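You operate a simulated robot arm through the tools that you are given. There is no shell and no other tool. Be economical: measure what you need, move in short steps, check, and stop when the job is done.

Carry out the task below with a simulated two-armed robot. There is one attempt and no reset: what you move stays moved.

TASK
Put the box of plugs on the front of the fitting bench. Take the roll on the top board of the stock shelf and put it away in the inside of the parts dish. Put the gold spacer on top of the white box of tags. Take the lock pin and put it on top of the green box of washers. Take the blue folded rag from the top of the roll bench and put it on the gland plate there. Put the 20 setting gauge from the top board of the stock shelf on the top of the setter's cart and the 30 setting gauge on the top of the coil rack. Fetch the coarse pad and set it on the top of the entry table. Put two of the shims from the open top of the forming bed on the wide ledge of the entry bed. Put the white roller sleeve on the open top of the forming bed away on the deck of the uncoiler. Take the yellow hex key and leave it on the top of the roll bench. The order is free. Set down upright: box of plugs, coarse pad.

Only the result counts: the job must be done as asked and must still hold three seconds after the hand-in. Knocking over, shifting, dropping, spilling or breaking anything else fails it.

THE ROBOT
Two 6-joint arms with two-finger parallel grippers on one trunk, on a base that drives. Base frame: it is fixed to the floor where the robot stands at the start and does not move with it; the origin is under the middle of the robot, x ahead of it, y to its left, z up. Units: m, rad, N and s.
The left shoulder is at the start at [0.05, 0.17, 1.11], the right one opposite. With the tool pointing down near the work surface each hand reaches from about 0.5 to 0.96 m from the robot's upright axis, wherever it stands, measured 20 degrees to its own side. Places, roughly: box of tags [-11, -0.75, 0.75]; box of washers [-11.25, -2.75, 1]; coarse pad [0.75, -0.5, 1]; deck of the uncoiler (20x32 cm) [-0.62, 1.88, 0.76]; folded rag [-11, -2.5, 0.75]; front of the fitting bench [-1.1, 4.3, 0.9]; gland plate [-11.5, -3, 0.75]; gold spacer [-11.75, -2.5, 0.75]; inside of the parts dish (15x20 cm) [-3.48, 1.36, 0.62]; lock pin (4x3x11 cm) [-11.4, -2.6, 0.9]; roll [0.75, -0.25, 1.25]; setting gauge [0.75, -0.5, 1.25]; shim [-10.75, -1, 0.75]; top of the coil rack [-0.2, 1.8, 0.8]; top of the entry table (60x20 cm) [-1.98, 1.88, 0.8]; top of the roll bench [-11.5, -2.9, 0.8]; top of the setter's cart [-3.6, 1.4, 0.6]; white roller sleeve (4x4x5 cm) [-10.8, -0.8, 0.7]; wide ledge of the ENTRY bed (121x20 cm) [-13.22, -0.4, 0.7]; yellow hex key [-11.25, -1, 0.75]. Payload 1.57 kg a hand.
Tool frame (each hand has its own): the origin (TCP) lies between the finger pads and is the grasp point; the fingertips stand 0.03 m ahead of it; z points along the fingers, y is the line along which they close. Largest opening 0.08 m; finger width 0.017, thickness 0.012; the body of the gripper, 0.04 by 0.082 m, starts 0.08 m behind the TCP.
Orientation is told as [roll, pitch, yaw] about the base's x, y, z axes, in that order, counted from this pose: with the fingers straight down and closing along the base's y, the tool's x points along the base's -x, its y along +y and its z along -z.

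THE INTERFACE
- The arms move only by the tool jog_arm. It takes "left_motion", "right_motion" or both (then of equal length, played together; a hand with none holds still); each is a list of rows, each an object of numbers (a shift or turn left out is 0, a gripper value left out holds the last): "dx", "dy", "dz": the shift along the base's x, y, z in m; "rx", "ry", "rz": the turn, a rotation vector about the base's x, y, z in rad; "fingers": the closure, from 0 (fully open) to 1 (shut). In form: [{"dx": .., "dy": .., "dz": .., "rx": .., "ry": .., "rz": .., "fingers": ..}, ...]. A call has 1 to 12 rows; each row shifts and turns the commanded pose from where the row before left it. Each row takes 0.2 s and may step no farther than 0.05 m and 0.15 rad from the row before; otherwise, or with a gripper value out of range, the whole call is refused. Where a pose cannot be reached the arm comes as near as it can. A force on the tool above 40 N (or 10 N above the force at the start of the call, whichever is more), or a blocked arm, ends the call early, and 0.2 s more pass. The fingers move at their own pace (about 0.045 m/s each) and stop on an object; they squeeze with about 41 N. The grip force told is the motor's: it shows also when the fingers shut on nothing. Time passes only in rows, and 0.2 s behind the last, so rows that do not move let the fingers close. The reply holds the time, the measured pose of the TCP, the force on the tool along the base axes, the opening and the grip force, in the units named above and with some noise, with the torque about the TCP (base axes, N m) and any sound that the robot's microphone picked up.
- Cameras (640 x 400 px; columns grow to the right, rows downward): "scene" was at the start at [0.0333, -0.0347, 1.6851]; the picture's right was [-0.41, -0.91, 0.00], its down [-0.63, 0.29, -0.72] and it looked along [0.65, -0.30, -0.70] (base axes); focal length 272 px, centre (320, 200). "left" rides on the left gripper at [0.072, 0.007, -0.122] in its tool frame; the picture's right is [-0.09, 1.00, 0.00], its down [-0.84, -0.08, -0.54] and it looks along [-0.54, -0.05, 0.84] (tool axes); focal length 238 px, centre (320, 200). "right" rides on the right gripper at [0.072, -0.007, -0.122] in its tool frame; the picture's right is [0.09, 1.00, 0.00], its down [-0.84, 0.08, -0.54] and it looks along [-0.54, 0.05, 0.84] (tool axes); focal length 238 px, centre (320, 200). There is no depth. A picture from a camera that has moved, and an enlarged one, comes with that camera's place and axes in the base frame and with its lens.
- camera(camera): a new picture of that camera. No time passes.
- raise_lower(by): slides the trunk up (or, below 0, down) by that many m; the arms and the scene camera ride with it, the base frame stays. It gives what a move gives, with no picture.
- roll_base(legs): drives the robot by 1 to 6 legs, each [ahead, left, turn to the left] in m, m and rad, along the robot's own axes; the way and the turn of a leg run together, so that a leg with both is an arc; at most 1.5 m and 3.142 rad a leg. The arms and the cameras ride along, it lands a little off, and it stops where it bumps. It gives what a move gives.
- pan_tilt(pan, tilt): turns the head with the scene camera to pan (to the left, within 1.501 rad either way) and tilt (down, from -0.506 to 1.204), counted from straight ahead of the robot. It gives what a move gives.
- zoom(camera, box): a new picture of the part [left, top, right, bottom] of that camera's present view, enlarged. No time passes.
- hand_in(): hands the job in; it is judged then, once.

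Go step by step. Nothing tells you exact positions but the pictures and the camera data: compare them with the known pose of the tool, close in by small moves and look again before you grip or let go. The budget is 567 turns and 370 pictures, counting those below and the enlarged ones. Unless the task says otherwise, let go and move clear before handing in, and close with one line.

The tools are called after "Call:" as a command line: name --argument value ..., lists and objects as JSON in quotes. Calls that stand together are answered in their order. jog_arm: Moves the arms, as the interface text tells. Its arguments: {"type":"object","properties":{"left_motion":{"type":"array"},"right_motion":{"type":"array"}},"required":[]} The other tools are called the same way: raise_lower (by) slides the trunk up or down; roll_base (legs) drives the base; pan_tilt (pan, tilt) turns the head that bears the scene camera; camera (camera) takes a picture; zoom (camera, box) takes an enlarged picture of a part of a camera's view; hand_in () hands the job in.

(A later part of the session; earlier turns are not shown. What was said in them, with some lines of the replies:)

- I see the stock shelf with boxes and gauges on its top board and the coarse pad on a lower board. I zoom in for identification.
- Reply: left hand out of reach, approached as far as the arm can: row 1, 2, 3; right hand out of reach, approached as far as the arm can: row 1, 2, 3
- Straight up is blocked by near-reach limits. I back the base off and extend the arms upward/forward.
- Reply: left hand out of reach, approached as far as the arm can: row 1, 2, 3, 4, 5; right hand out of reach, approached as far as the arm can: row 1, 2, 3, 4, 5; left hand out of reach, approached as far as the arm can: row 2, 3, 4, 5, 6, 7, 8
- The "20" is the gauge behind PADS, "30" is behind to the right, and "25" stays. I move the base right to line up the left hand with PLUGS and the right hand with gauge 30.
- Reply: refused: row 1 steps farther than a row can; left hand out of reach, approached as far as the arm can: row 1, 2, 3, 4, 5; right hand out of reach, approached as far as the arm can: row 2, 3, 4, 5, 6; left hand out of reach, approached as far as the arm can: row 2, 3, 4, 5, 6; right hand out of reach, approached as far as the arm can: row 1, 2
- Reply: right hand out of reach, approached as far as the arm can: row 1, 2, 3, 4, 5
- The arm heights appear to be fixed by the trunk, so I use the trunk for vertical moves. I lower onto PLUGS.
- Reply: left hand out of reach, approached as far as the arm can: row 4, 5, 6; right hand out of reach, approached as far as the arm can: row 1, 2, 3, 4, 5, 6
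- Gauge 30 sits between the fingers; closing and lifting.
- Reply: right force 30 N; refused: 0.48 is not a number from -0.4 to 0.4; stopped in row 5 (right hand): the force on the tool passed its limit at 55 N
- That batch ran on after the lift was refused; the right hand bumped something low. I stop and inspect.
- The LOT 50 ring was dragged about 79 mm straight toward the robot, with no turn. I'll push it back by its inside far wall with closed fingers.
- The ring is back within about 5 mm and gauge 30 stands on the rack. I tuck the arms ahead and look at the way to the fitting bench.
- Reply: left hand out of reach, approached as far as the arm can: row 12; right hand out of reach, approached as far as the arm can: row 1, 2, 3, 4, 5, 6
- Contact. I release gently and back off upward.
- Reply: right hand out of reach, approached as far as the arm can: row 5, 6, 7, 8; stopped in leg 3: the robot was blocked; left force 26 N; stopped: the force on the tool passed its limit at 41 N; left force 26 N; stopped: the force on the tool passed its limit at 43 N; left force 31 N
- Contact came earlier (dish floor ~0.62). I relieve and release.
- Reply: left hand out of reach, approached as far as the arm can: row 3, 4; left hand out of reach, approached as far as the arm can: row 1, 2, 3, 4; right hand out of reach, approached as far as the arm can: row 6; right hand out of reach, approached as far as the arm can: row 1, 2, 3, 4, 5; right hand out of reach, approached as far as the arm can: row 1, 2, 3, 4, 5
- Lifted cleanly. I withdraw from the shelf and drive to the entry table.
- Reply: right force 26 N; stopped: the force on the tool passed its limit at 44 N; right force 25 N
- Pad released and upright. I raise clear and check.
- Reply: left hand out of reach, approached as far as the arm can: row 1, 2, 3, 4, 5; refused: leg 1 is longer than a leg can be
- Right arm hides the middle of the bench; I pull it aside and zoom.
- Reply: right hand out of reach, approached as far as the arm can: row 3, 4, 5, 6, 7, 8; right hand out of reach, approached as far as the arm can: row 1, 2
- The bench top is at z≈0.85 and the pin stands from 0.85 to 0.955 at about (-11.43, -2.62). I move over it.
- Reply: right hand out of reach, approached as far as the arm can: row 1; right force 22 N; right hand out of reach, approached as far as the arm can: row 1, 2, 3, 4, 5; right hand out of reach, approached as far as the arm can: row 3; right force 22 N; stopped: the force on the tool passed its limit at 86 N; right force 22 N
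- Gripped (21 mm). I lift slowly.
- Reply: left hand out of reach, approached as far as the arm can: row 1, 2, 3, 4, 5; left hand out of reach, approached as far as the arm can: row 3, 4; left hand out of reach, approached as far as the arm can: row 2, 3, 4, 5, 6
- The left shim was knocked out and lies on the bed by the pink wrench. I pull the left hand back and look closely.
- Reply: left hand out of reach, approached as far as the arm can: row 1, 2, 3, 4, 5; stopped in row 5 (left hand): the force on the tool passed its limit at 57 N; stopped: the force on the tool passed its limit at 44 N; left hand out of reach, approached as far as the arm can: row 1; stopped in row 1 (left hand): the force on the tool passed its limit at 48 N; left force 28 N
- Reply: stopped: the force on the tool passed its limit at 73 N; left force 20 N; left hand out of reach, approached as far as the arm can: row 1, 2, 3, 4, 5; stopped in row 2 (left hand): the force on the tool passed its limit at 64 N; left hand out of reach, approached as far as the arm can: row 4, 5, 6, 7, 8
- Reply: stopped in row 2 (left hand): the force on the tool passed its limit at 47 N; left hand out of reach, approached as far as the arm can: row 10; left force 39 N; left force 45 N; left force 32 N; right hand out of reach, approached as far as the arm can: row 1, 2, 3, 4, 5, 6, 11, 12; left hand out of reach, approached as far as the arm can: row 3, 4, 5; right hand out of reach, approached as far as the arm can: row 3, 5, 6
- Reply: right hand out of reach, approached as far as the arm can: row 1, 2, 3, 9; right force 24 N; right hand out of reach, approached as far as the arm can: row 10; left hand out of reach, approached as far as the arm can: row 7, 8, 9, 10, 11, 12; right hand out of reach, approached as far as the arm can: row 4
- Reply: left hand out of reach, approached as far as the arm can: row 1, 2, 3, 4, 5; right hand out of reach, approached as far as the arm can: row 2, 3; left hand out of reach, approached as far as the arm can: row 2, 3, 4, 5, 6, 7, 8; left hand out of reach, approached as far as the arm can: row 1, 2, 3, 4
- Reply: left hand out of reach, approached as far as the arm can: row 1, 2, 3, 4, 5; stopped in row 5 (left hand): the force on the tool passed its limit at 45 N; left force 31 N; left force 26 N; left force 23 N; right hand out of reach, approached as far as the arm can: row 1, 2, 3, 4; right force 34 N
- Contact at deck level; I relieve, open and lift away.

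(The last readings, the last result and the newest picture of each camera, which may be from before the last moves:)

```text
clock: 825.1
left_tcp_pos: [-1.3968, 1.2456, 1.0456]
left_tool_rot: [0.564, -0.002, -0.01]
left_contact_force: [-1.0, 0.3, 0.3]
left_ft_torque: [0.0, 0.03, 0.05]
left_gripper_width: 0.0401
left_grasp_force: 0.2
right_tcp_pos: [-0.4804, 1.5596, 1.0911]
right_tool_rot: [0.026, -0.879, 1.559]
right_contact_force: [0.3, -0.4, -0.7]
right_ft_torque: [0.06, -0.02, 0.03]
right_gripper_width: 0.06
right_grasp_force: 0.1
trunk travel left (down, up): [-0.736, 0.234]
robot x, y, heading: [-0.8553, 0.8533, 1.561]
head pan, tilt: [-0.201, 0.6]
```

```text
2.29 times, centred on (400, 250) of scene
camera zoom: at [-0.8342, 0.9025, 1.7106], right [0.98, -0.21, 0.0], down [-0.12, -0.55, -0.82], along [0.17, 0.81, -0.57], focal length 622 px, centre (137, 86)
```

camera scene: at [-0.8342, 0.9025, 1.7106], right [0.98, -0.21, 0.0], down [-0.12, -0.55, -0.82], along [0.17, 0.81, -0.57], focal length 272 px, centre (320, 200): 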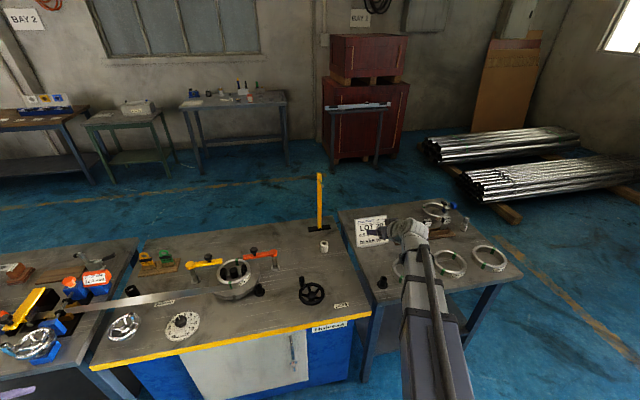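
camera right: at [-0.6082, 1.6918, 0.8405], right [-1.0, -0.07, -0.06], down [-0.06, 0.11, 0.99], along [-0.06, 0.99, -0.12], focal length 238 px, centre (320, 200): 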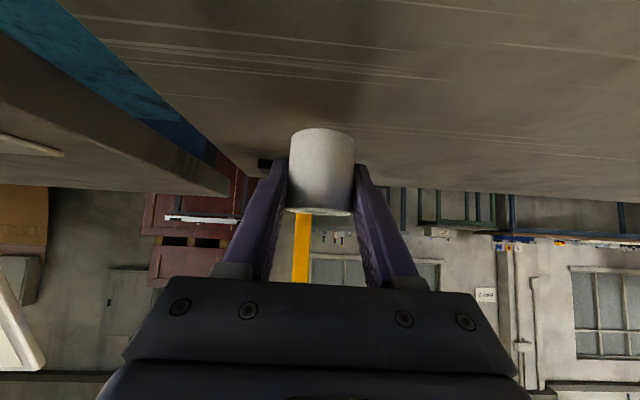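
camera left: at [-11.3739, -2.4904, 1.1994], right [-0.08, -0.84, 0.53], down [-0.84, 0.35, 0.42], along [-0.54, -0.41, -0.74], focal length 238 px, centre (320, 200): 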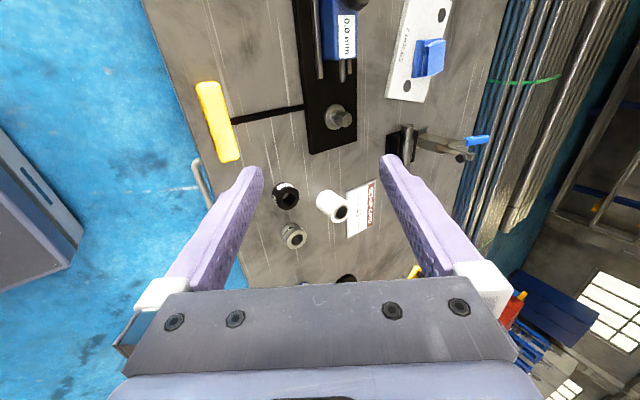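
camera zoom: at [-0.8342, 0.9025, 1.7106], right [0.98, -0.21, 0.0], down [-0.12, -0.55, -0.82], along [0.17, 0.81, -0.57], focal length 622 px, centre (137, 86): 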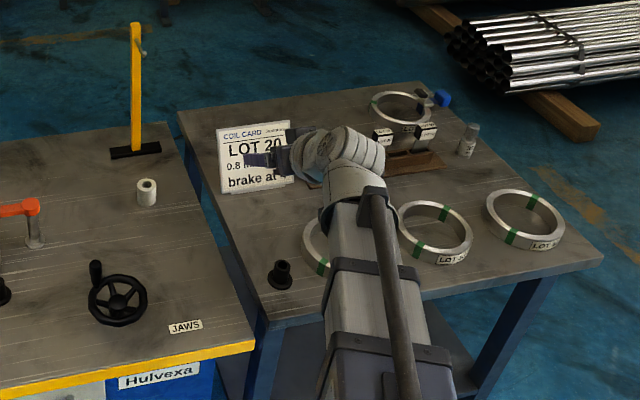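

The sleeve, plugs box and gauges all sit where they should. I back off clear before handing in.

Call:
roll_base --legs '[[-0.4, 0, 0]]'

Call:
hand_in

```text
clock: 827.6
left_tcp_pos: [-1.3976, 0.8535, 1.0453]
left_tool_rot: [0.563, -0.003, -0.012]
left_contact_force: [-0.8, 0.0, 0.4]
left_ft_torque: [-0.02, -0.01, 0.0]
left_gripper_width: 0.04
left_grasp_force: 0.0
right_tcp_pos: [-0.4808, 1.1655, 1.0914]
right_tool_rot: [0.026, -0.879, 1.557]
right_contact_force: [0.2, -0.2, 0.2]
right_ft_torque: [-0.01, 0.02, 0.0]
right_gripper_width: 0.0598
right_grasp_force: 0.1
trunk travel left (down, up): [-0.736, 0.234]
robot x, y, heading: [-0.8545, 0.4616, 1.557]
head pan, tilt: [-0.201, 0.6]
```

```text
The job is handed in.
```

Everything you asked for is in place and the job is handed in, but I knocked two other things on the way and put them back by eye. The LOT 50 ring on the coil rack is about 5 mm off its old spot. The 17 mm wrench on the entry bed is back in its cradle, though I never saw its exact position before I touched it. I also dropped one shim on the entry bed before picking it up again; it now stands on edge on the ledge. I brushed the roll stand and a spare roll there too, with no visible change.
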